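You operate a simulated robot arm through the tools that you are given. There is no shell and no other tool. Be economical: measure what you need, move in short steps, check, and stop when the job is done.

Carry out the task below with a simulated robot arm. There is one attempt and no reset: what you move stays moved.

## Task
Put the cotton pads in the pad jar and the buds in the bud jar.
Fine: Both lids go back on.

The check looks at the end state, three seconds after you hand in, the way a careful person would. Anything else that was tipped, shoved, dropped, spilled or broken makes it a failure. A push-on lid holds only when it is set on centred and level and pressed home; a screw cap is set on level and turned clockwise until tight.

## Robot
A 7-joint arm with a two-finger parallel gripper, fixed in place. Base frame: the origin is at the foot of the arm, x ahead of it, y to its left, z up. Lengths are in m, angles in degrees, forces in N, time in s.
With the tool pointing down near the work surface it reaches from about 0.24 to 0.62 m from the base axis. Its first joint turns from -66.0 to 66.0 degrees. Payload 2.6 kg.
Tool frame: the origin (TCP) lies between the finger pads and is the grasp point; the fingertips stand 0.03 m ahead of it; z points along the fingers, y is the line along which they close. The gripper opens to 0.094 m. The fingers are 0.028 m wide and 0.01 m thick; the gripper's body (0.05 by 0.096 m) begins 0.055 m behind the TCP.
Orientation is that of the tool frame in the base frame, as [roll, pitch, yaw] about the fixed x, y, z axes, in that order (R = Rz(yaw) Ry(pitch) Rx(roll)). With the fingers straight down and closing along the base's y, the tool's x points along the base's -x, its y along +y and its z along -z.

## Interface
- The arm moves only by the tool drive_tool. Its argument "motion" is a list of rows, each an object (a shift or turn left out is 0, a gripper value left out holds the last) with "travel": the shift along the base's x, y, z in units of 200 mm (1.0 is 200 mm), a list of three; "rot": the turn, a rotation vector about the base's x, y, z in units of 60 degrees (1.0 is 60 degrees), a list of three; "fingers": the gripper command, from -1 (fully open) to 1 (shut), values between in proportion. In form: [{"travel": [dx, dy, dz], "rot": [ax, ay, az], "fingers": fingers}, ...]. A call has 1 to 10 rows; each row is the pose to reach, as a shift and turn from the pose commanded when the call began. A call with a number of a shift or a turn outside -1 to 1 is refused whole. Rows are played at 5 a second. More than 0.05 m and 8.6 degrees between two rows, or a gripper value outside its range, and nothing of the call is played. A pose out of reach is approached as far as the arm can. The call stops where the force on the tool passes 70 N (or 10 N more than at its start, if that is more) or the arm is blocked; 0.2 s more then pass. The fingers move at their own pace (about 0.072 m/s each) and stop on an object; they squeeze with about 25 N. The grip force told is the motor's: it shows also when the fingers shut on nothing. Time passes only in rows, and 0.2 s behind the last, so rows that repeat a pose let the fingers close. The reply holds the time, the measured pose of the TCP, the force on the tool along the base axes, the opening and the grip force, in the units named above and with some noise, with the torque about the TCP (base axes, N m) and any sound that the robot's microphone picked up, and new pictures: "show" is both (left out), scene, wrist or none.
- Cameras (640 x 400 px; columns grow to the right, rows downward): "scene" is fixed at [-0.0399, 0.4162, 0.5579]; the picture's right is [-0.98, 0.22, 0.00], its down [0.14, 0.62, -0.77] and it looks along [-0.17, -0.75, -0.64] (base axes); focal length 214 px, centre (320, 200). "wrist" rides on the gripper at [0.076, 0.014, -0.103] in the tool frame; the picture's right is [-0.18, 0.98, 0.00], its down [-0.75, -0.14, -0.64] and it looks along [-0.63, -0.12, 0.77] (tool axes); focal length 243 px, centre (320, 200).
- point_at(camera, pixels): there is no depth. For up to 12 entries [column, row, z] of the newest picture of that camera ("zoom" is the newest enlarged one), the place [x, y] in the base frame at which the ray of that pixel passes the height z, good to about 0.002 m. It takes no simulated time.
- zoom(camera, box): a new picture of the part [left, top, right, bottom] of that camera's present view, enlarged. It takes no simulated time.
- close_job(): hands the job in; it is judged then, once.

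Work in short steps. Measure before you move; look again where a grasp or a placing could have gone wrong, and mend it. You have 80 turns and 200 pictures in all, those below and enlarged ones among them. Open the gripper and draw the arm clear of the work before you hand the job in, unless the task says otherwise; then end with one line.

The tools are called after "Call:" as a command line: name --argument value ..., lists and objects as JSON in quotes. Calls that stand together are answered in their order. drive_tool: Moves the arm, as the interface text tells. Its arguments: {"type":"object","properties":{"motion":{"type":"array","items":{"type":"object","properties":{"travel":{"type":"array","items":{"type":"number"}},"rot":{"type":"array","items":{"type":"number"}},"fingers":{"type":"number"}}}},"show":{"type":"string","enum":["both","scene","wrist","none"]}},"required":["motion"]} The other tools are called the same way: point_at (camera, pixels) gives the place at which the rays of pixels pass given heights; zoom (camera, box) takes an enlarged picture of a part of a camera's view; close_job () hands the job in.

At the start:

```text
time: 0.0
tool_pos: [0.4205, -0.134, 0.301]
tcp_rot: [-180.0, 0.0, -179.9]
force: [0.5, -0.1, -0.4]
moment: [0.01, -0.02, 0.01]
width: 0.094
gripper_force: 0.0
```

scene: 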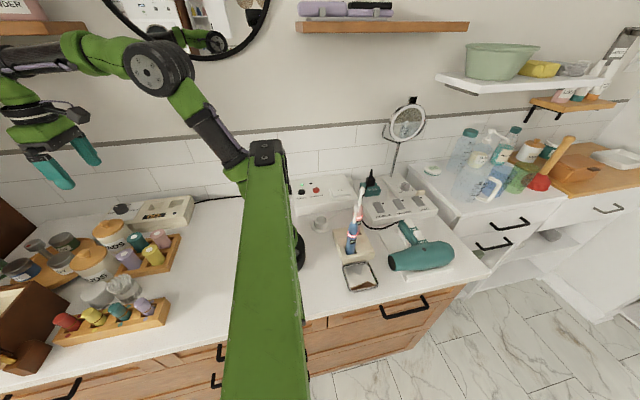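
wrist: 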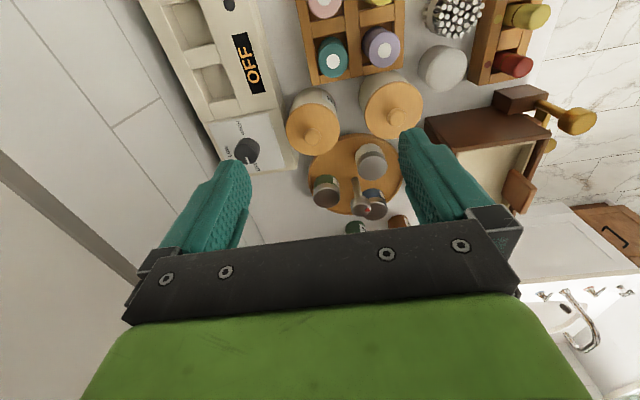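

The scene shows two jars with wooden lids around scene pixels (110,235) and (95,262); I'll zoom on both to identify the items.

Call:
zoom --camera "scene" --box '[0, 180, 220, 350]'

Call:
zoom --camera "wrist" --box '[200, 0, 600, 250]'

```text
2.35 times, centred on (110, 265) of scene
```

zoom: 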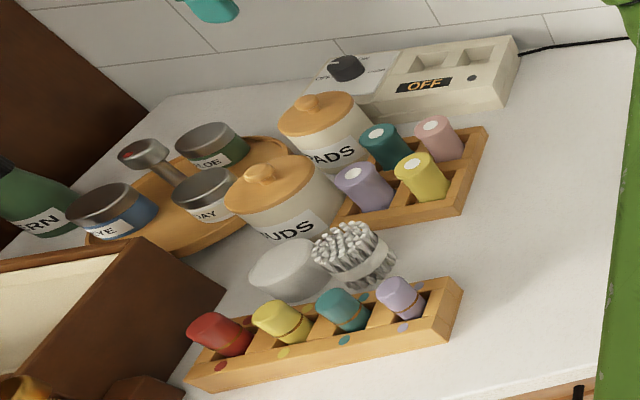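

```text
1.60 times, centred on (400, 125) of wrist
```

zoom: 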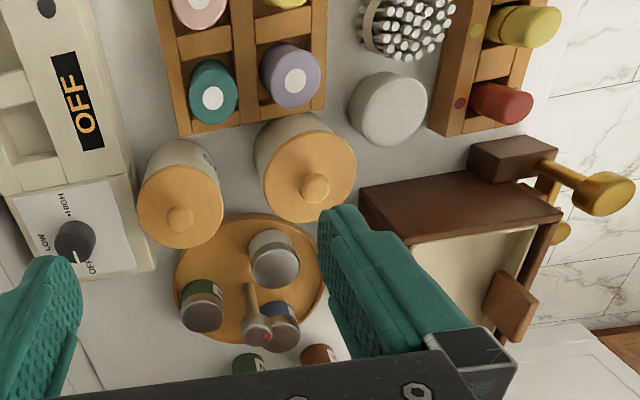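

The PADS jar is at the back and the BUDS jar is nearer. The pad stack (grey cylinder) and the bud bundle stand beside them. I'll triangulate the knob positions from both cameras.

Call:
point_at --camera "scene" --pixels '[[84, 253, 0.0], [84, 253, 0.1], [84, 253, 0.15], [105, 223.3, 0.0], [105, 223.3, 0.1], [105, 223.3, 0.15], [96, 290, 0.0], [96, 290, 0.05], [122, 283, 0.0], [122, 283, 0.08], [176, 326, 0.0], [60, 352, 0]]'

Call:
point_at --camera "wrist" --pixels '[[397, 117.5, 0.0], [397, 117.5, 0.1], [397, 117.5, 0.15], [312.5, 136, 0.0], [312.5, 136, 0.1], [312.5, 136, 0.15], [442, 66, 0.0], [442, 66, 0.05], [456, 18, 0.0], [456, 18, 0.08], [474, 81, 0.0], [314, 84, 0]]'

```text
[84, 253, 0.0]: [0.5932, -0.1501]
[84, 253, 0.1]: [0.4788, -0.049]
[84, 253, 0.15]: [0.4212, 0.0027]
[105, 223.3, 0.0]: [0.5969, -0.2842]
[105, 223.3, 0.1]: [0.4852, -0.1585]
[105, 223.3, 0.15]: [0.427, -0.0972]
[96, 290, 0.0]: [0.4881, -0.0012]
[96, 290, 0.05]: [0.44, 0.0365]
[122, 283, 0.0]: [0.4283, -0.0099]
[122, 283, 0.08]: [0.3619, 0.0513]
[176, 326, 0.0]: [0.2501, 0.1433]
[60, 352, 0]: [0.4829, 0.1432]
```

```text
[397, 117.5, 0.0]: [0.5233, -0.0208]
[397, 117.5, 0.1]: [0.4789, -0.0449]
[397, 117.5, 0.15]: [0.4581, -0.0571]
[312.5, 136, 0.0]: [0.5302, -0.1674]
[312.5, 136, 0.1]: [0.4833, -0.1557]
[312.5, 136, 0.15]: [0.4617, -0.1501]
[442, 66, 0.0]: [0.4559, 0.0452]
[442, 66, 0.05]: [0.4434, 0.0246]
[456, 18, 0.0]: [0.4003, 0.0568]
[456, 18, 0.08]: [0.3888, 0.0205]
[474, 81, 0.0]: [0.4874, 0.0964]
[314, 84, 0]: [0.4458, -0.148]
```

Knob tops: BUDS at about (0.479,-0.047,0.10), PADS at about (0.484,-0.157,0.10). I need sharper views, so I'll move the wrist camera to look at the pads and buds.

Call:
drive_tool --motion '[{"travel": [-0.2, 0.1, 0]}, {"travel": [-0.4, 0.3, 0]}, {"travel": [-0.55, 0.5, 0]}, {"travel": [-0.6, 0.7, -0.1]}, {"travel": [-0.6, 0.7, -0.2]}]'

Call:
point_at --camera "scene" --pixels '[[200, 270, 0], [215, 300, 0], [220, 240, 0], [182, 236, 0.0], [171, 268, 0], [195, 300, 0], [194, 330, 0], [250, 260, 0]]'

```text
refused: row 2 steps farther than a row can; nothing moved
```

```text
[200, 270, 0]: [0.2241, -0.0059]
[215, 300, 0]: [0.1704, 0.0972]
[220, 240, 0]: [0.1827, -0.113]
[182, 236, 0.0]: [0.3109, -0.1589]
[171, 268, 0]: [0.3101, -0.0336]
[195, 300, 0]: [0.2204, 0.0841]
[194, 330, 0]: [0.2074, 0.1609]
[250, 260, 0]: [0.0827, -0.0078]
```

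The step was too large; each row must stay under 0.05 m. I'll repeat the move in smaller steps.

Call:
drive_tool --motion '[{"travel": [-0.15, 0.17, 0]}, {"travel": [-0.3, 0.34, 0]}, {"travel": [-0.45, 0.51, -0.05]}, {"travel": [-0.6, 0.68, -0.1]}, {"travel": [-0.6, 0.7, -0.2]}]'

```text
time: 1.2
tool_pos: [0.2995, 0.0042, 0.2627]
tcp_rot: [-180.0, 0.0, -180.0]
force: [0.2, 0.4, 0.8]
moment: [0.01, 0.01, 0.01]
width: 0.0941
gripper_force: 0.1
```

scene: 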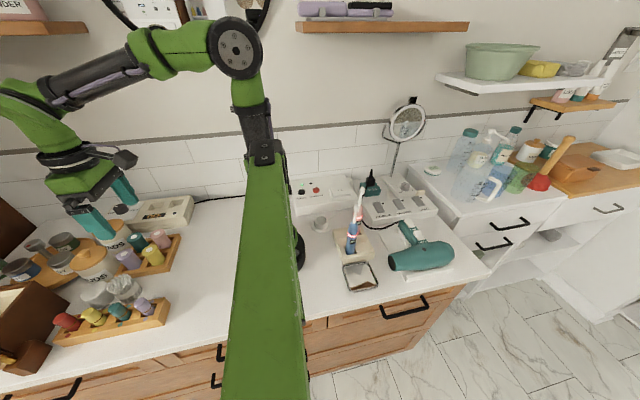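
wrist: 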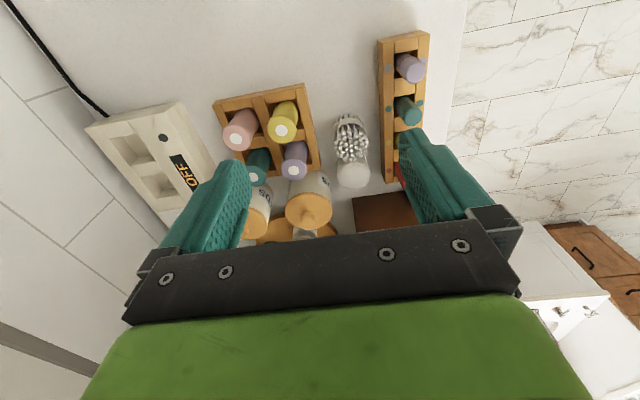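

The pads and buds are near wrist pixels (352,150). I'll zoom there.

Call:
zoom --camera "wrist" --box '[200, 20, 440, 250]'

Call:
zoom --camera "scene" --box '[60, 230, 180, 340]'

```text
1.74 times, centred on (320, 135) of wrist
```

zoom: 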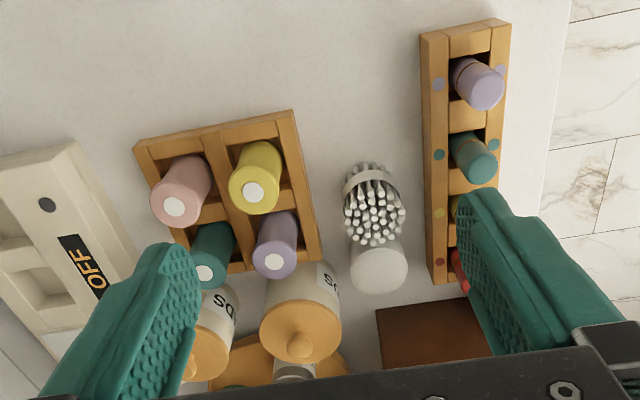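

```text
3.64 times, centred on (120, 285) of scene
```

zoom: 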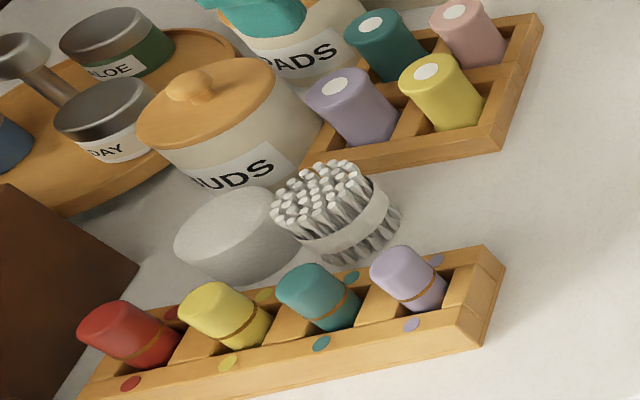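

I'll triangulate the pad top, the bundle top, the jar lid rims and the base edges.

Call:
point_at --camera "zoom" --pixels '[[232, 222, 0.03], [232, 222, 0.045], [232, 222, 0.06], [325, 195, 0.05], [325, 195, 0.065], [325, 195, 0.08], [245, 284, 0], [372, 265, 0], [345, 172, 0], [460, 345, 0], [495, 150, 0], [300, 170, 0]]'

Call:
point_at --camera "wrist" --pixels '[[353.3, 174.1, 0.03], [353.3, 174.1, 0.045], [353.3, 174.1, 0.06], [349.9, 141.9, 0.05], [349.9, 141.9, 0.065], [349.9, 141.9, 0.08], [348.7, 114, 0], [337, 172, 0.03], [370, 173, 0.03], [287, 209, 0.085], [332, 209, 0.085], [395, 184, 0]]'

```text
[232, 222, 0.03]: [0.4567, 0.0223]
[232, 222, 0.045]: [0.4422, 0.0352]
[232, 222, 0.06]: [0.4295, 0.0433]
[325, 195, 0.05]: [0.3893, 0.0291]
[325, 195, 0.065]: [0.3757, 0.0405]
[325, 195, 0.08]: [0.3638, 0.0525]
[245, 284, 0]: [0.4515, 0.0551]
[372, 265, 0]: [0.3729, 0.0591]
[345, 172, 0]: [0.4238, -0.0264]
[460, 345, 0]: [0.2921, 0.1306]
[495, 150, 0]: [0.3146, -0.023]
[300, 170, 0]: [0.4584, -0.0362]
```

```text
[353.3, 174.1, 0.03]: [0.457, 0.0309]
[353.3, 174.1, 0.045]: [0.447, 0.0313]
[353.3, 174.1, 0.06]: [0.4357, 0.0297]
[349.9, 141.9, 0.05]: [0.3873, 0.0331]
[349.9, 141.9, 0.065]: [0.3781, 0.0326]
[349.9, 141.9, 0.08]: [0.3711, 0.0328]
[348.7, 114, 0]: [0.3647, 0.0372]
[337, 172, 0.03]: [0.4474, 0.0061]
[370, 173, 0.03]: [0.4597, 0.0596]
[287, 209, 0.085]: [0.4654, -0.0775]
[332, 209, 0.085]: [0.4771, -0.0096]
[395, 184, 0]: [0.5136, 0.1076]
```

Pads are at about (0.450,0.031) with the top near z=0.04, and buds at about (0.384,0.033) with the top near z=0.057. BUDS comes first: I'll move above its knob at (0.479,-0.047) with the fingers half closed.

Call:
drive_tool --motion '[{"travel": [0.2, -0.07, -0.05], "fingers": 0.1}, {"travel": [0.4, -0.14, -0.1]}, {"travel": [0.6, -0.2, -0.2]}, {"travel": [0.8, -0.25, -0.3]}, {"travel": [0.8975, -0.256, -0.45]}, {"travel": [0.8975, -0.256, -0.5]}]'

Call:
zoom --camera "wrist" --box '[200, 60, 440, 250]'

Call:
zoom --camera "scene" --box '[40, 180, 160, 290]'

```text
time: 2.6
tool_pos: [0.4795, -0.0458, 0.1611]
tcp_rot: [179.9, 0.1, -180.0]
force: [0.3, -0.2, 0.5]
moment: [0.01, -0.01, -0.03]
width: 0.0425
gripper_force: 0.1
```

scene: 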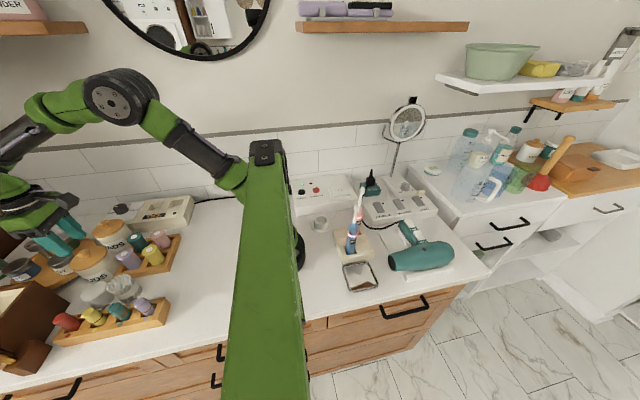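
wrist: 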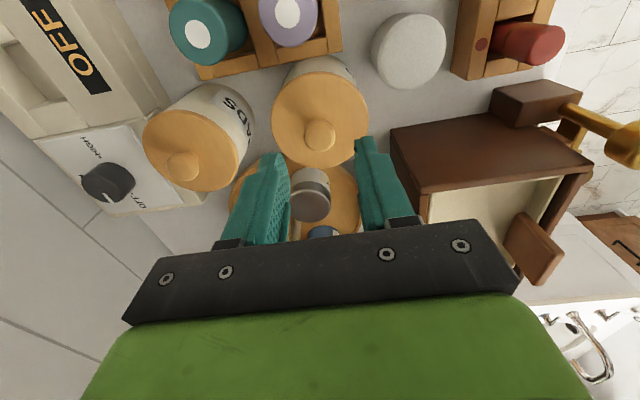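

```text
2.11 times, centred on (320, 155) of wrist
```

zoom: 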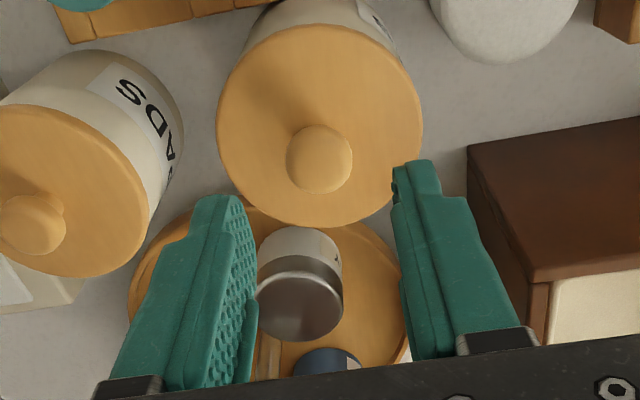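

```text
3.64 times, centred on (100, 235) of scene
```

zoom: 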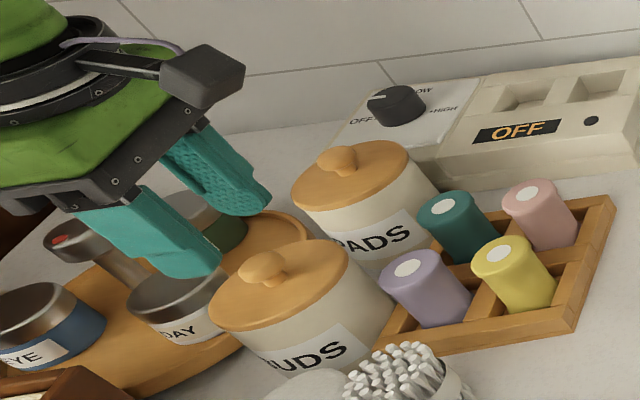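

I'll re-triangulate the knob centre and the lid edges.

Call:
point_at --camera "wrist" --pixels '[[320, 132, 0.08], [320, 132, 0.09], [320, 132, 0.1], [320, 132, 0.11], [271.5, 112, 0.08], [368, 112, 0.08], [320, 71, 0.08], [320, 166, 0.08], [304, 132, 0.095], [335, 132, 0.095]]'

Call:
point_at --camera "zoom" --pixels '[[262, 265, 0.08], [262, 265, 0.09], [262, 265, 0.1], [262, 265, 0.11], [208, 305, 0.08], [350, 270, 0.08], [270, 325, 0.08], [300, 242, 0.08]]'

```text
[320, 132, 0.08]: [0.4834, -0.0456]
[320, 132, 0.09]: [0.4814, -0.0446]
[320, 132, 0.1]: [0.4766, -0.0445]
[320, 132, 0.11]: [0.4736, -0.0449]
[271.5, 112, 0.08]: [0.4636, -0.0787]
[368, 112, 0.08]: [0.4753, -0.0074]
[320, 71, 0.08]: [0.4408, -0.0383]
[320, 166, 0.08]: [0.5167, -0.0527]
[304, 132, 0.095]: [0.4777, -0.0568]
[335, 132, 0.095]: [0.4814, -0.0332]
```

```text
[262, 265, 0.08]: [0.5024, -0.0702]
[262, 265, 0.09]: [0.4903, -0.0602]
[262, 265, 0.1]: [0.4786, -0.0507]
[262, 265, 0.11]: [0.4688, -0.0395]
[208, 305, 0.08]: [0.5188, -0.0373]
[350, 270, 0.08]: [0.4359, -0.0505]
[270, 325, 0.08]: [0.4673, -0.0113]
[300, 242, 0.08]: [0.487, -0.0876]
```

Knob centre is at about (0.478,-0.046,0.10), roughly 0.024 wide. I'll descend so the tips sit at about z=0.095, then close.

Call:
drive_tool --motion '[{"travel": [0, 0, -0.1], "fingers": 0.1}, {"travel": [0, 0, -0.15]}, {"travel": [0, 0, -0.18]}, {"travel": [0, 0, -0.18], "fingers": 1}, {"travel": [0, 0, -0.18]}, {"travel": [0, 0, -0.18]}]'

Call:
zoom --camera "scene" --box '[40, 180, 160, 290]'

```text
time: 4.0
tool_pos: [0.4801, -0.0468, 0.1255]
tcp_rot: [-180.0, -0.1, 179.9]
force: [0.2, 0.2, -0.5]
moment: [-0.02, 0.0, -0.02]
width: 0.0208
gripper_force: 25.5
heard: snap
```

scene: 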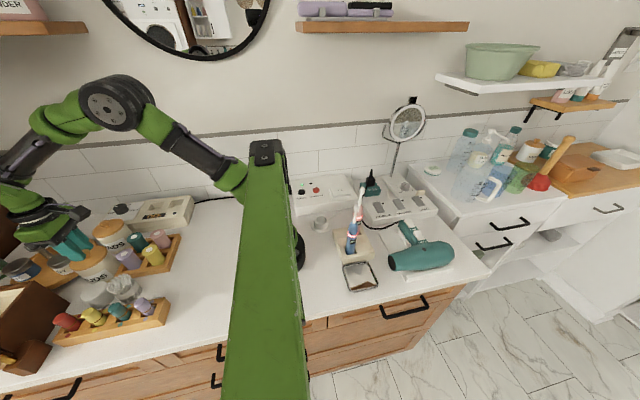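
wrist: 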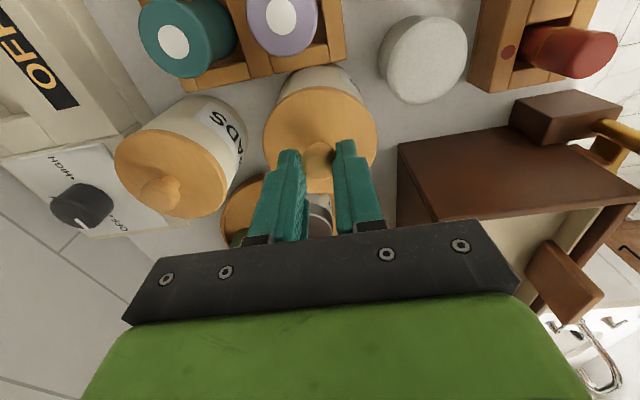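

```text
3.64 times, centred on (100, 235) of scene
```

zoom: 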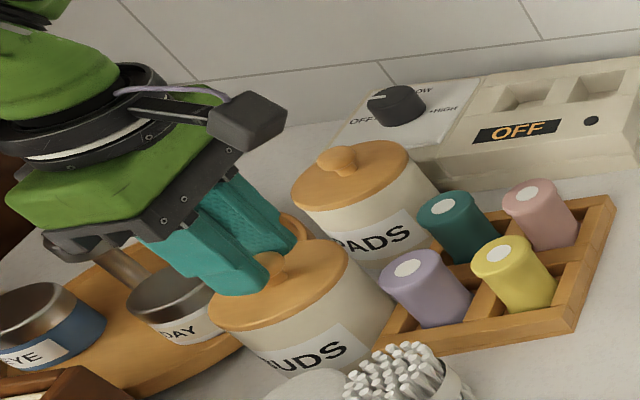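

The grip is on at 0.021 wide, and a snap was heard. I'll lift slowly.

Call:
drive_tool --motion '[{"travel": [0, 0, 0.05]}, {"travel": [0, 0, 0.1]}, {"travel": [0, 0, 0.2]}, {"travel": [0, 0, 0.3]}]'

```text
time: 5.0
tool_pos: [0.4809, -0.046, 0.1871]
tcp_rot: [180.0, 0.0, -179.9]
force: [0.2, -0.1, 0.0]
moment: [-0.03, 0.0, 0.0]
width: 0.0208
gripper_force: 24.8
```

scene: 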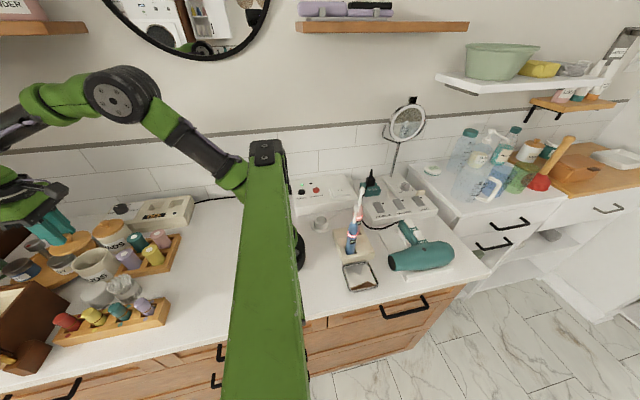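
wrist: 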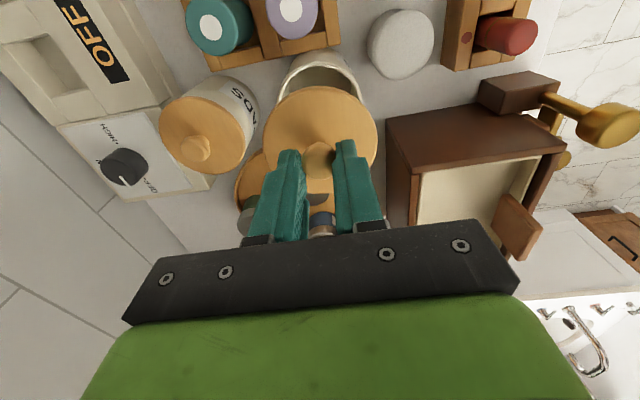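

The lid came off cleanly. I'll carry it to the free counter spot near (0.265,0.015).

Call:
drive_tool --motion '[{"travel": [-0.2, 0.05, 0]}, {"travel": [-0.4, 0.12, 0]}, {"travel": [-0.6, 0.18, 0]}, {"travel": [-0.8, 0.25, 0]}, {"travel": [-1, 0.31, -0.05]}, {"travel": [-1, 0.31, -0.1]}]' --show "none"

Call:
drive_tool --motion '[{"travel": [-0.075, 0, -0.15]}, {"travel": [-0.075, 0, -0.3]}, {"travel": [-0.075, 0, -0.4]}]'

Call:
zoom --camera "scene" --box '[120, 210, 260, 340]'

```text
time: 6.4
tool_pos: [0.2818, 0.019, 0.1641]
tcp_rot: [180.0, 0.0, 179.9]
force: [-0.4, 0.5, -0.6]
moment: [0.01, -0.03, 0.02]
width: 0.0206
gripper_force: 24.7
```

```text
time: 7.2
tool_pos: [0.2639, 0.0168, 0.0854]
tcp_rot: [180.0, 0.0, 180.0]
force: [0.6, 0.3, -0.3]
moment: [0.0, 0.05, 0.0]
width: 0.0211
gripper_force: 25.0
```

scene: 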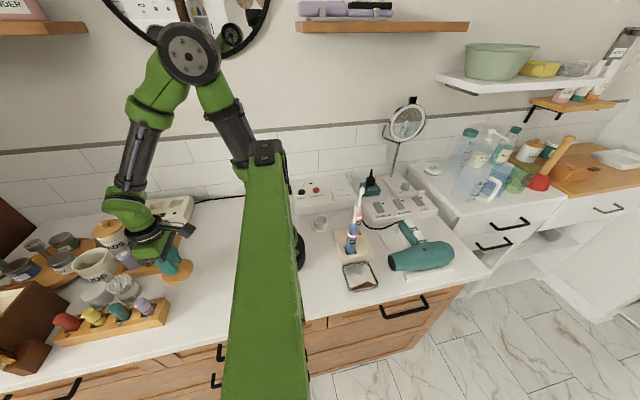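
wrist: 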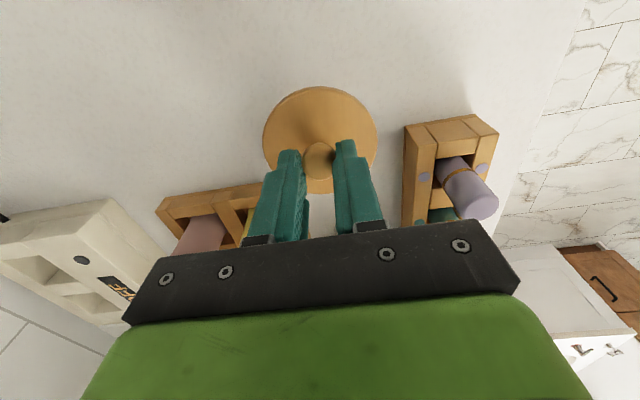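

```text
3.08 times, centred on (190, 275) of scene
```

zoom: 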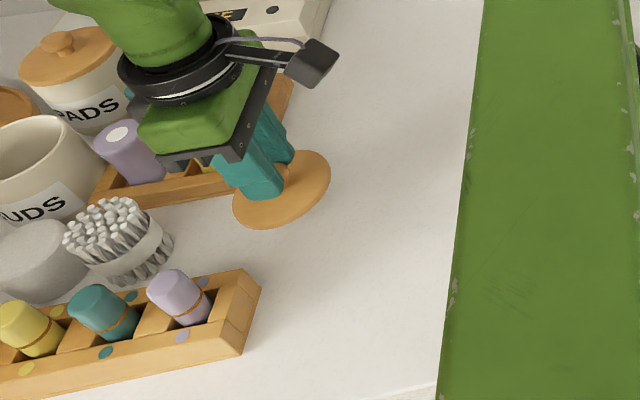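

The lid is over clear counter but close to the back rack, so I'll shift +0.012 in y and descend gently to contact.

Call:
drive_tool --motion '[{"travel": [0, 0.06, -0.05]}, {"travel": [0, 0.06, -0.1]}, {"travel": [0, 0.06, -0.14]}, {"travel": [0, 0.06, -0.17]}]'

Call:
zoom --camera "scene" --box '[120, 210, 260, 340]'

```text
time: 8.2
tool_pos: [0.266, 0.0292, 0.0522]
tcp_rot: [180.0, 0.1, 179.8]
force: [-8.4, -2.3, 32.3]
moment: [-0.08, 0.37, 0.0]
width: 0.021
gripper_force: 24.6
```

scene: 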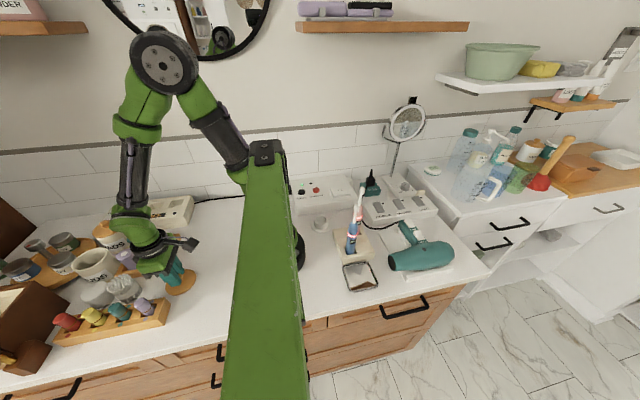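
wrist: 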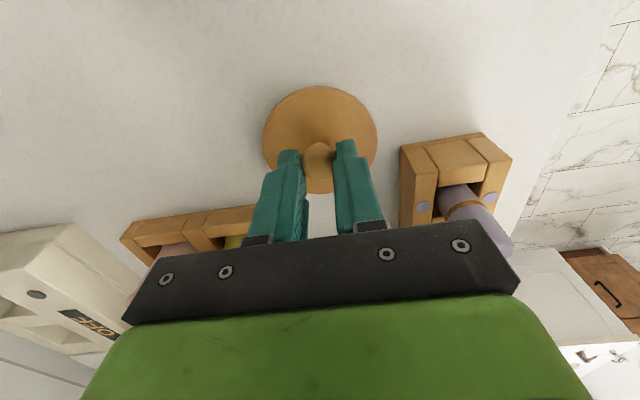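

```text
3.08 times, centred on (190, 275) of scene
```

zoom: 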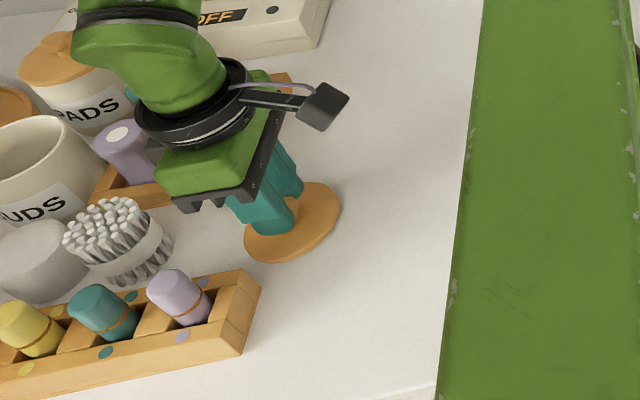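

Contact at TCP z≈0.052. I'll ease up slightly, release and rise.

Call:
drive_tool --motion '[{"travel": [0, 0, 0.01]}, {"travel": [0, 0, 0.01], "fingers": 0.1}, {"travel": [0, 0, 0.01]}, {"travel": [0, 0, 0.15]}, {"travel": [0, 0, 0.35]}, {"travel": [0, 0, 0.5]}]'

Call:
zoom --camera "scene" --box '[60, 210, 200, 340]'

```text
time: 9.6
tool_pos: [0.2643, 0.0284, 0.1498]
tcp_rot: [180.0, 0.0, 180.0]
force: [-0.3, -0.9, 0.3]
moment: [-0.01, -0.01, 0.01]
width: 0.0421
gripper_force: 0.0
```

scene: 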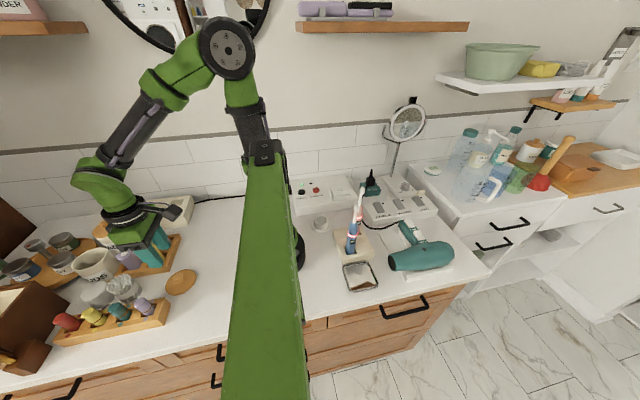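
wrist: 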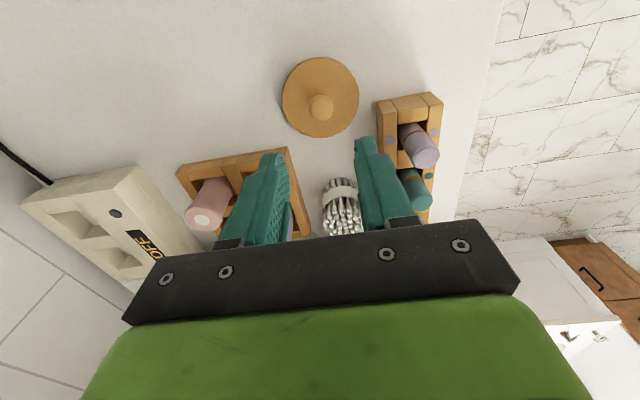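

```text
3.08 times, centred on (130, 275) of scene
```

zoom: 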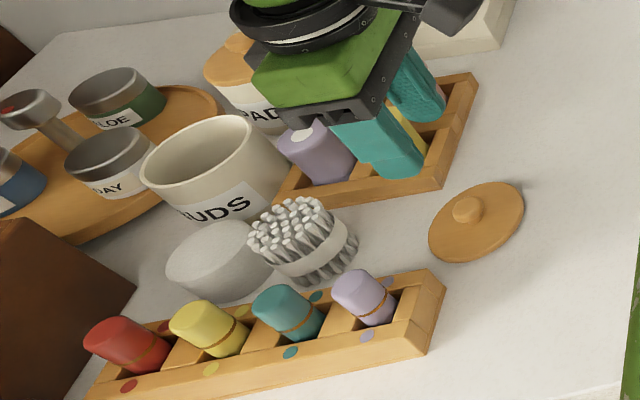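

The lid is safely down. Now I'll measure the bundle width, the rack edges and the jar mouth.

Call:
zoom --camera "wrist" --box '[270, 80, 430, 240]'

Call:
point_at --camera "zoom" --pixels '[[325, 275, 0.035], [372, 270, 0.035], [327, 275, 0.0], [370, 270, 0]]'

Call:
point_at --camera "scene" --pixels '[[75.8, 267, 0.08], [122, 253, 0.08], [95, 280, 0.08], [106, 248, 0.08], [162, 262, 0], [220, 251, 0.0]]'

```text
2.50 times, centred on (350, 160) of wrist
```

zoom: 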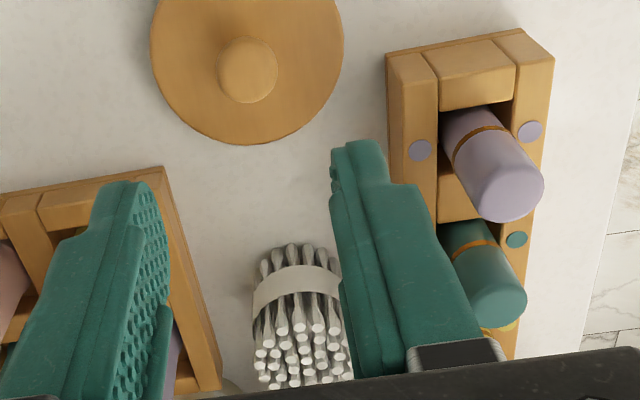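

```text
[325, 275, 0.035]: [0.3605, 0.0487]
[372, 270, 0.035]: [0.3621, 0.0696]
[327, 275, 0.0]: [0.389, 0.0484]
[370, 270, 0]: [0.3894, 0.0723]
```

```text
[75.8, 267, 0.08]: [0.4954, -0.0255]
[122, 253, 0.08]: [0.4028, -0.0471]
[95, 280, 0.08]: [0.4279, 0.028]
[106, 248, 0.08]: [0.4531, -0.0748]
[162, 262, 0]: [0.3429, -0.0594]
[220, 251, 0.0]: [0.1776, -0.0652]
```

I'll measure in the current wrist zoom: bundle band edges (254,300)/(340,288), front rack left edge (387,90), back rack edge (222,385).

Call:
point_at --camera "zoom" --pixels '[[254, 300, 0.035], [340, 288, 0.035], [298, 268, 0.045], [298, 250, 0.005], [298, 330, 0.057], [387, 60, 0.03], [389, 150, 0.03], [387, 60, 0], [222, 385, 0.03], [167, 170, 0.03], [222, 385, 0.0], [302, 345, 0.055]]'

Call:
zoom --camera "scene" --box '[70, 230, 150, 310]'

```text
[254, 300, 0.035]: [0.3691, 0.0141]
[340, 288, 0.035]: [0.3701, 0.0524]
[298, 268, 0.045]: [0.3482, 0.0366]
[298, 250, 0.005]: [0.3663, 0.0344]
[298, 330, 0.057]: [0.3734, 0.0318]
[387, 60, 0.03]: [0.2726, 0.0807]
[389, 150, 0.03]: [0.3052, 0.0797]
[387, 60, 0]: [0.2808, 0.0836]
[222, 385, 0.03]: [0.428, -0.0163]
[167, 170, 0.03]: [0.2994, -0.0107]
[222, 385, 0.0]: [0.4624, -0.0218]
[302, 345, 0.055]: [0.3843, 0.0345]
```

```text
5.00 times, centred on (110, 270) of scene
```

zoom: 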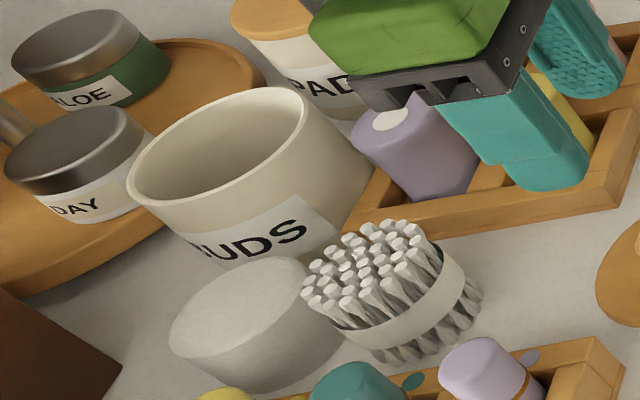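

The bundle is about 0.038 wide at (0.385,0.034), and the racks at y=0.08 and y=-0.015 leave room. I'll move above it with a 0.058 opening.

Call:
drive_tool --motion '[{"travel": [0.2, 0.01, 0], "fingers": -0.25}, {"travel": [0.4, 0.02, 0]}, {"travel": [0.603, 0.028, 0]}, {"travel": [0.603, 0.028, -0.15]}, {"travel": [0.603, 0.028, -0.2]}]'

Call:
zoom --camera "scene" --box '[70, 230, 150, 310]'

Call:
zoom --camera "wrist" --box '[220, 80, 420, 240]'

```text
time: 10.8
tool_pos: [0.3844, 0.0341, 0.111]
tcp_rot: [179.9, 0.0, 180.0]
force: [0.1, 0.0, 0.3]
moment: [-0.01, 0.0, -0.01]
width: 0.059
gripper_force: 0.0
```

scene: 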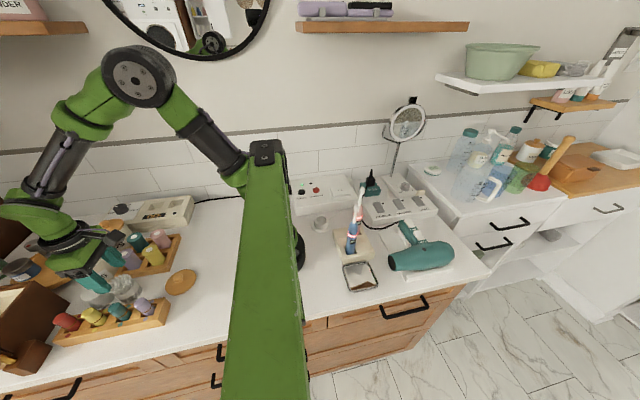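
wrist: 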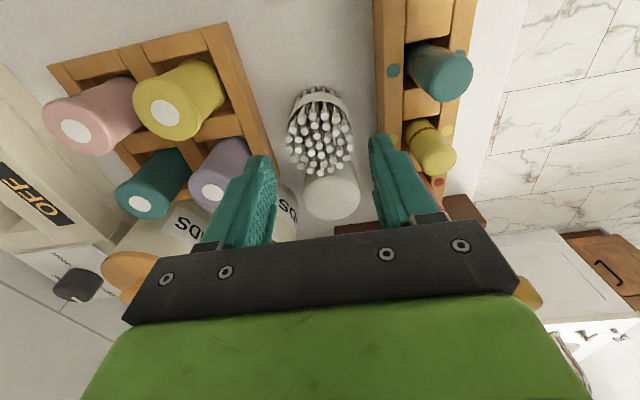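

```text
5.00 times, centred on (110, 270) of scene
```

zoom: 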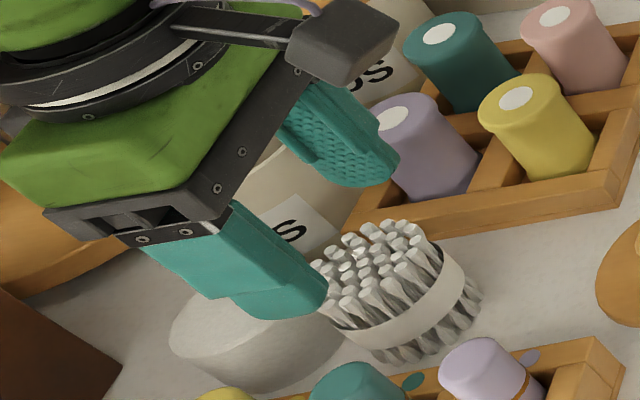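

```text
2.50 times, centred on (320, 160) of wrist
```

zoom: 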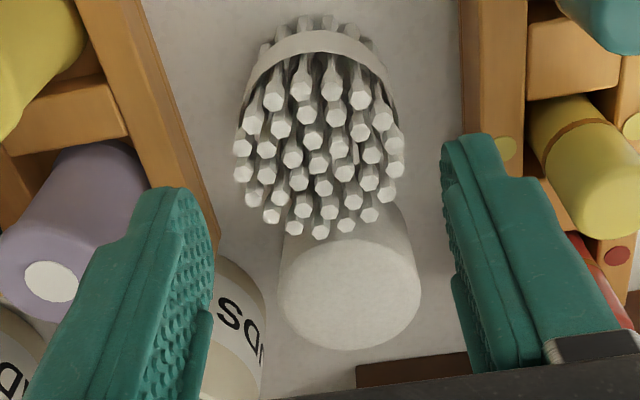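

I'll confirm the bundle centre from this view using its top extents (235..405, 85..235).

Call:
point_at --camera "zoom" --pixels '[[318, 155, 0.057], [235, 145, 0.057], [405, 145, 0.057], [318, 80, 0.057], [318, 235, 0.057], [350, 275, 0.04], [278, 280, 0.04], [421, 280, 0.04], [350, 348, 0.04]]'

```text
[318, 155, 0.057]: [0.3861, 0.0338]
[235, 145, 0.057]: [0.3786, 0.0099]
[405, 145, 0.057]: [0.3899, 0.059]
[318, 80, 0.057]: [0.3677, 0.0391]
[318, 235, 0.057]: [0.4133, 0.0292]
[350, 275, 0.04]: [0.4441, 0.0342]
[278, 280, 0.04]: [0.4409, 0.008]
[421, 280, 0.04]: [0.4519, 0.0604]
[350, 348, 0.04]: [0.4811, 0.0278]
```

Bundle centre is (0.386,0.034) with a splayed top about 0.048 wide. I'll open to 0.066, descend so the tips reach about z=0.035, and grip.

Call:
drive_tool --motion '[{"travel": [0.01, 0, 0], "fingers": -0.4}, {"travel": [0.01, 0, -0.12]}, {"travel": [0.01, 0, -0.23]}, {"travel": [0.01, 0, -0.23], "fingers": 1}, {"travel": [0.01, 0, -0.23]}, {"travel": [0.01, 0, -0.23]}]'

Call:
zoom --camera "scene" --box '[70, 230, 150, 310]'

```text
time: 12.2
tool_pos: [0.388, 0.0338, 0.0679]
tcp_rot: [-180.0, 0.1, 180.0]
force: [-0.5, 0.5, 0.0]
moment: [0.0, -0.01, 0.0]
width: 0.0483
gripper_force: 24.9
```

scene: 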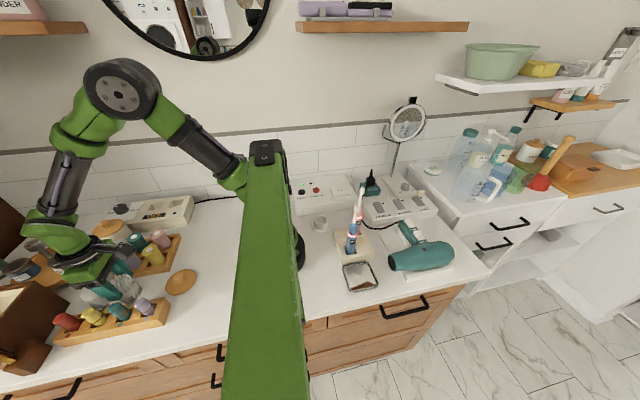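
wrist: 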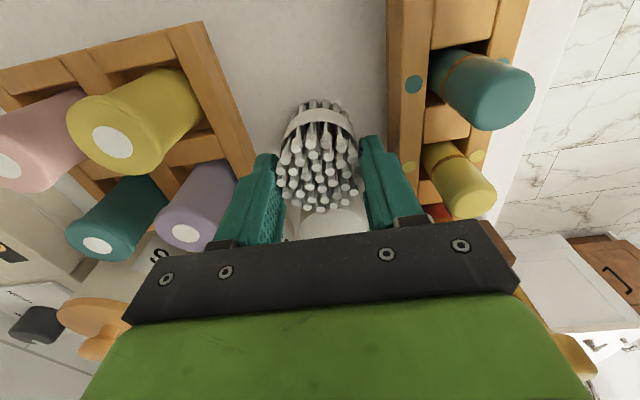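

```text
5.00 times, centred on (110, 270) of scene
```

zoom: 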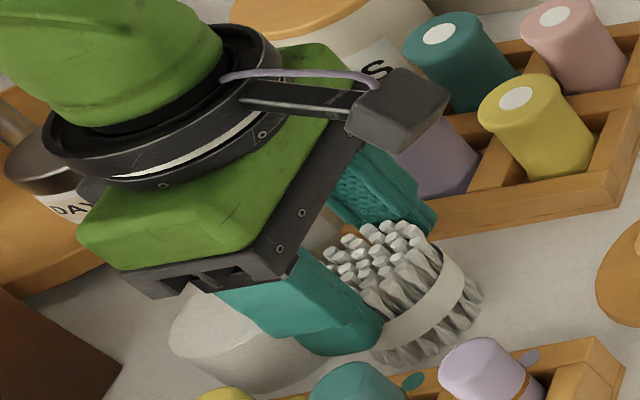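

Gripped at 0.048. I'll lift straight up and move over the BUDS jar centre (0.479,-0.046).

Call:
drive_tool --motion '[{"travel": [0, 0, 0.2]}, {"travel": [0, 0, 0.4]}, {"travel": [0, 0, 0.6]}, {"travel": [0.15, -0.13, 0.6]}, {"travel": [0.3, -0.27, 0.6]}, {"travel": [0.455, -0.4, 0.6]}, {"travel": [0.455, -0.4, 0.5]}]'

Call:
zoom --camera "scene" --box '[50, 200, 150, 300]'

Call:
zoom --camera "wrist" --box '[220, 60, 420, 240]'

```text
time: 13.8
tool_pos: [0.4768, -0.0459, 0.1648]
tcp_rot: [-180.0, 0.0, -179.9]
force: [-0.2, -0.2, -0.6]
moment: [-0.03, 0.03, 0.01]
width: 0.048
gripper_force: 25.1
```

scene: 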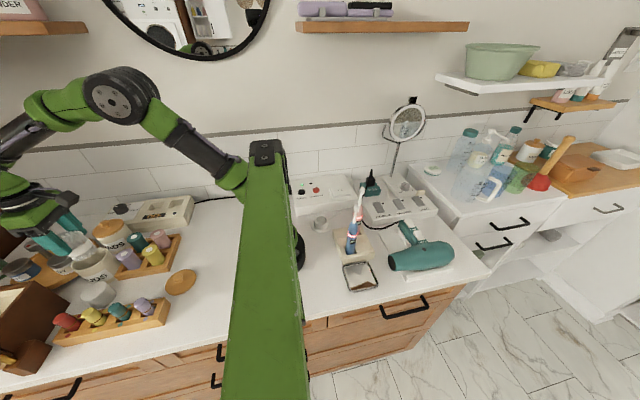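
wrist: 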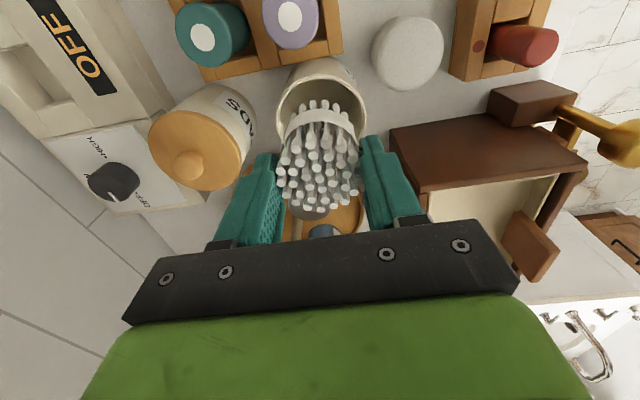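

```text
4.00 times, centred on (100, 250) of scene
```

zoom: 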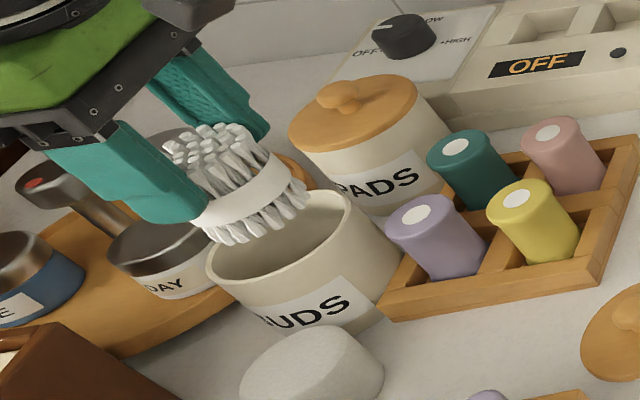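

```text
2.22 times, centred on (320, 150) of wrist
```

zoom: 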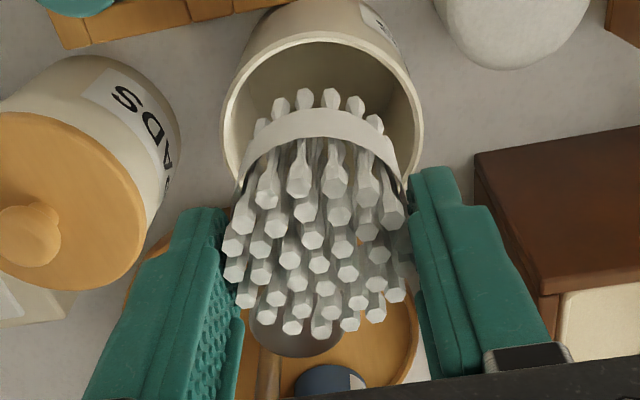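

I'll measure the jar mouth in this wrist zoom (inner edges 230/415 at row ~115, top inner edge row 40).

Call:
point_at --camera "zoom" --pixels '[[230, 115, 0.08], [415, 115, 0.08], [222, 115, 0.08], [423, 115, 0.08], [322, 40, 0.08], [322, 30, 0.08]]'

Call:
point_at --camera "scene" --pixels '[[101, 268, 0.08], [77, 266, 0.08], [113, 250, 0.08], [118, 254, 0.08]]'

```text
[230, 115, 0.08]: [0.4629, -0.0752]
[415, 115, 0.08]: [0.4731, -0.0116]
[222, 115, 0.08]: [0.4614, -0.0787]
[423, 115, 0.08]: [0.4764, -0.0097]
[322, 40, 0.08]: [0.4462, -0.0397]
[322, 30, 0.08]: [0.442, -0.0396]
```

```text
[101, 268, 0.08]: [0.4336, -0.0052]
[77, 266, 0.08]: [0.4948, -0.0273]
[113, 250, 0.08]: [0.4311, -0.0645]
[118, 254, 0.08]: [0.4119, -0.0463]
```

Jar mouth centre is about (0.479,-0.044) with an inner diameter near 0.066. The fingers plus bundle (0.068) won't fit inside, so I'll lower until the tips are just above the rim and check before releasing.

Call:
drive_tool --motion '[{"travel": [0.012, 0.007, -0.1]}, {"travel": [0.012, 0.007, -0.18]}, {"travel": [0.012, 0.007, -0.24]}]'

Call:
zoom --camera "scene" --box '[50, 200, 150, 300]'

Call:
zoom --camera "wrist" --box '[220, 60, 420, 240]'

```text
time: 14.6
tool_pos: [0.4811, -0.0439, 0.1178]
tcp_rot: [-179.9, 0.0, -180.0]
force: [0.0, -0.2, -1.6]
moment: [0.01, -0.03, -0.03]
width: 0.0482
gripper_force: 25.7
```

scene: 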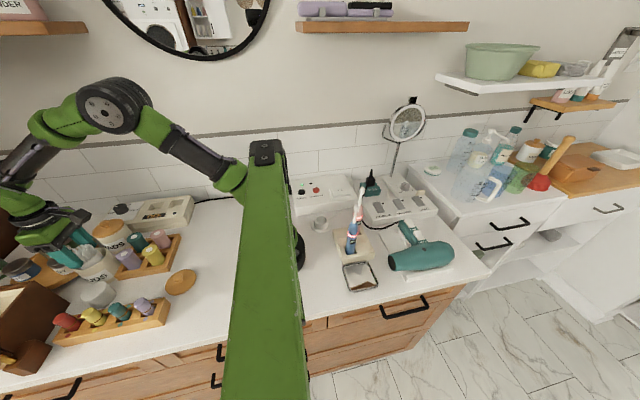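
wrist: 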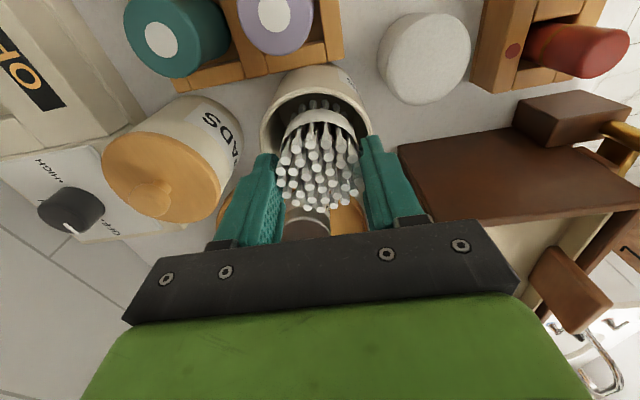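

```text
4.00 times, centred on (100, 250) of scene
```

zoom: 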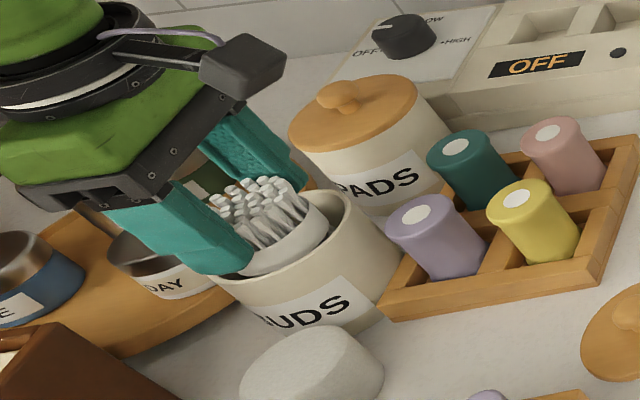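

```text
2.22 times, centred on (320, 150) of wrist
```

zoom: 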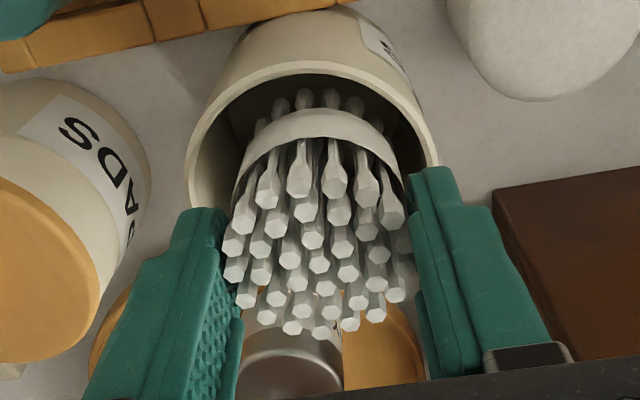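

The bundle's lower half is inside the mouth and centred. I'll release just enough and rise.

Call:
drive_tool --motion '[{"travel": [0, 0, 0], "fingers": -0.35}, {"travel": [0, 0, 0]}, {"travel": [0, 0, 0.1]}, {"travel": [0, 0, 0.3]}, {"travel": [-0.1, 0, 0.5]}]'

Call:
zoom --camera "scene" --box '[50, 200, 150, 300]'

Call:
zoom --camera "wrist" --box '[220, 60, 420, 240]'

```text
time: 15.8
tool_pos: [0.4614, -0.0447, 0.2208]
tcp_rot: [180.0, 0.1, 179.9]
force: [0.9, 0.3, -0.1]
moment: [0.02, -0.01, -0.01]
width: 0.0634
gripper_force: 0.1
```

scene: 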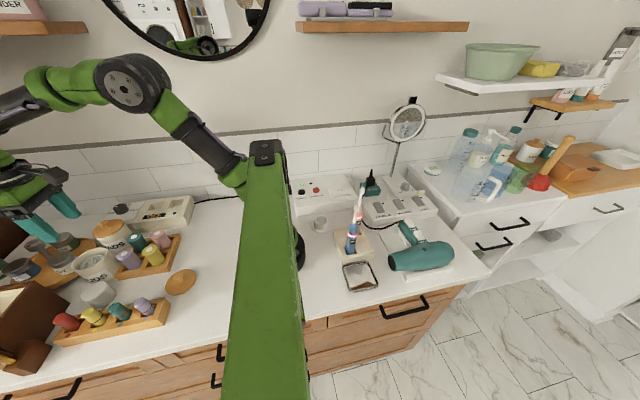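
wrist: 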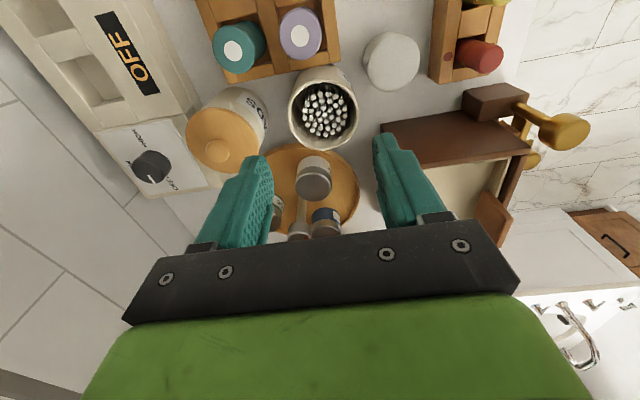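

```text
4.00 times, centred on (100, 250) of scene
```

zoom: 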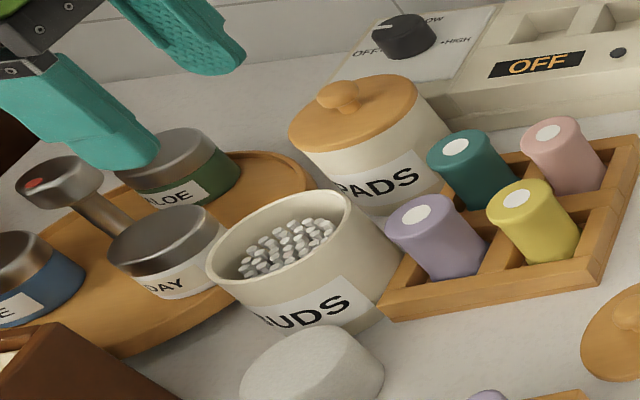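

```text
2.22 times, centred on (320, 150) of wrist
```

zoom: 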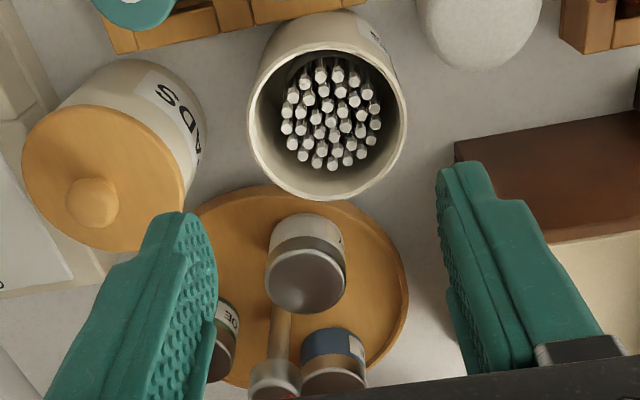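

The buds sit inside, below the rim. I'll measure the jar rim centre from this view for re-lidding.

Call:
point_at --camera "zoom" --pixels '[[248, 110, 0.08], [407, 130, 0.08], [325, 41, 0.08], [330, 200, 0.08], [328, 119, 0.08], [248, 110, 0.085], [407, 130, 0.085], [92, 203, 0.1], [92, 203, 0.105]]'

Call:
point_at --camera "scene" --pixels '[[180, 282, 0.01], [178, 278, 0.025], [178, 278, 0.03], [84, 224, 0.08]]'

```text
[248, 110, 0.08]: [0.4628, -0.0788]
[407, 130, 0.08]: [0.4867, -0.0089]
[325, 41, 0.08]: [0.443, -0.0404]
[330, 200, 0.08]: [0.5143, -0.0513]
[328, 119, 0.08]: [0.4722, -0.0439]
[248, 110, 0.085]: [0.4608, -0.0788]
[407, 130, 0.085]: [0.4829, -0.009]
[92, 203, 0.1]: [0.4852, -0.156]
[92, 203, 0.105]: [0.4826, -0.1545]
```

```text
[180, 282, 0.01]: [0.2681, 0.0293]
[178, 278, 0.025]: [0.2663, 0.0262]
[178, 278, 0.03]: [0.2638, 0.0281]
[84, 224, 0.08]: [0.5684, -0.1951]
```

The jar centre is unchanged. I'll return to the lid at the release pose (0.265,0.0288) with the fingers at 0.042.

Call:
drive_tool --motion '[{"travel": [-0.2, 0.07, 0], "fingers": 0.1}, {"travel": [-0.4, 0.15, 0]}, {"travel": [-0.6, 0.22, 0]}, {"travel": [-0.8, 0.3, 0]}, {"travel": [-0.98, 0.3675, -0.05]}, {"travel": [-0.98, 0.3675, -0.25]}, {"travel": [-0.98, 0.3675, -0.45]}, {"travel": [-0.98, 0.3675, -0.6]}]'

Call:
zoom --camera "wrist" --box '[220, 60, 420, 240]'

```text
time: 17.6
tool_pos: [0.265, 0.0312, 0.0989]
tcp_rot: [179.9, 0.1, -180.0]
force: [-0.1, -0.2, -0.4]
moment: [-0.01, -0.04, -0.01]
width: 0.0422
gripper_force: 0.2
```

scene: 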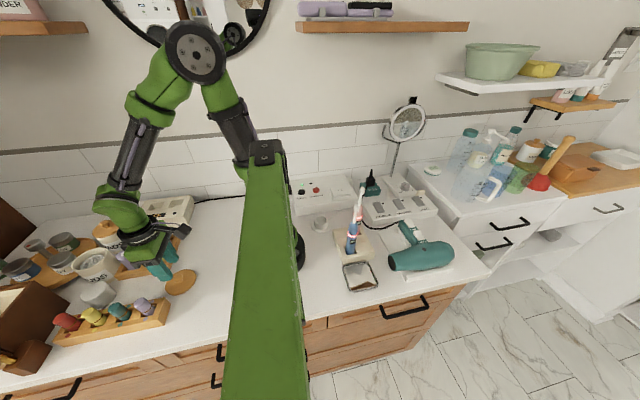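
wrist: 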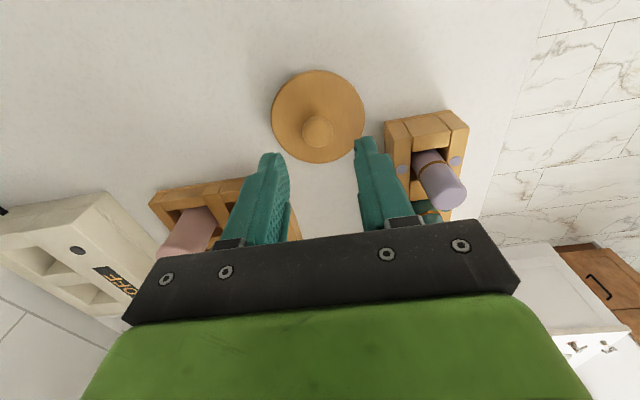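

```text
2.22 times, centred on (320, 150) of wrist
```

zoom: 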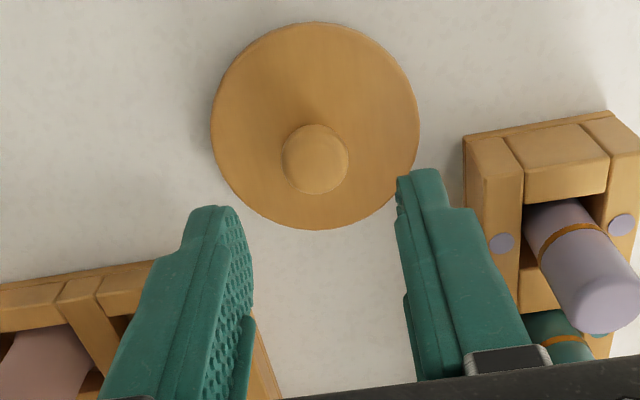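

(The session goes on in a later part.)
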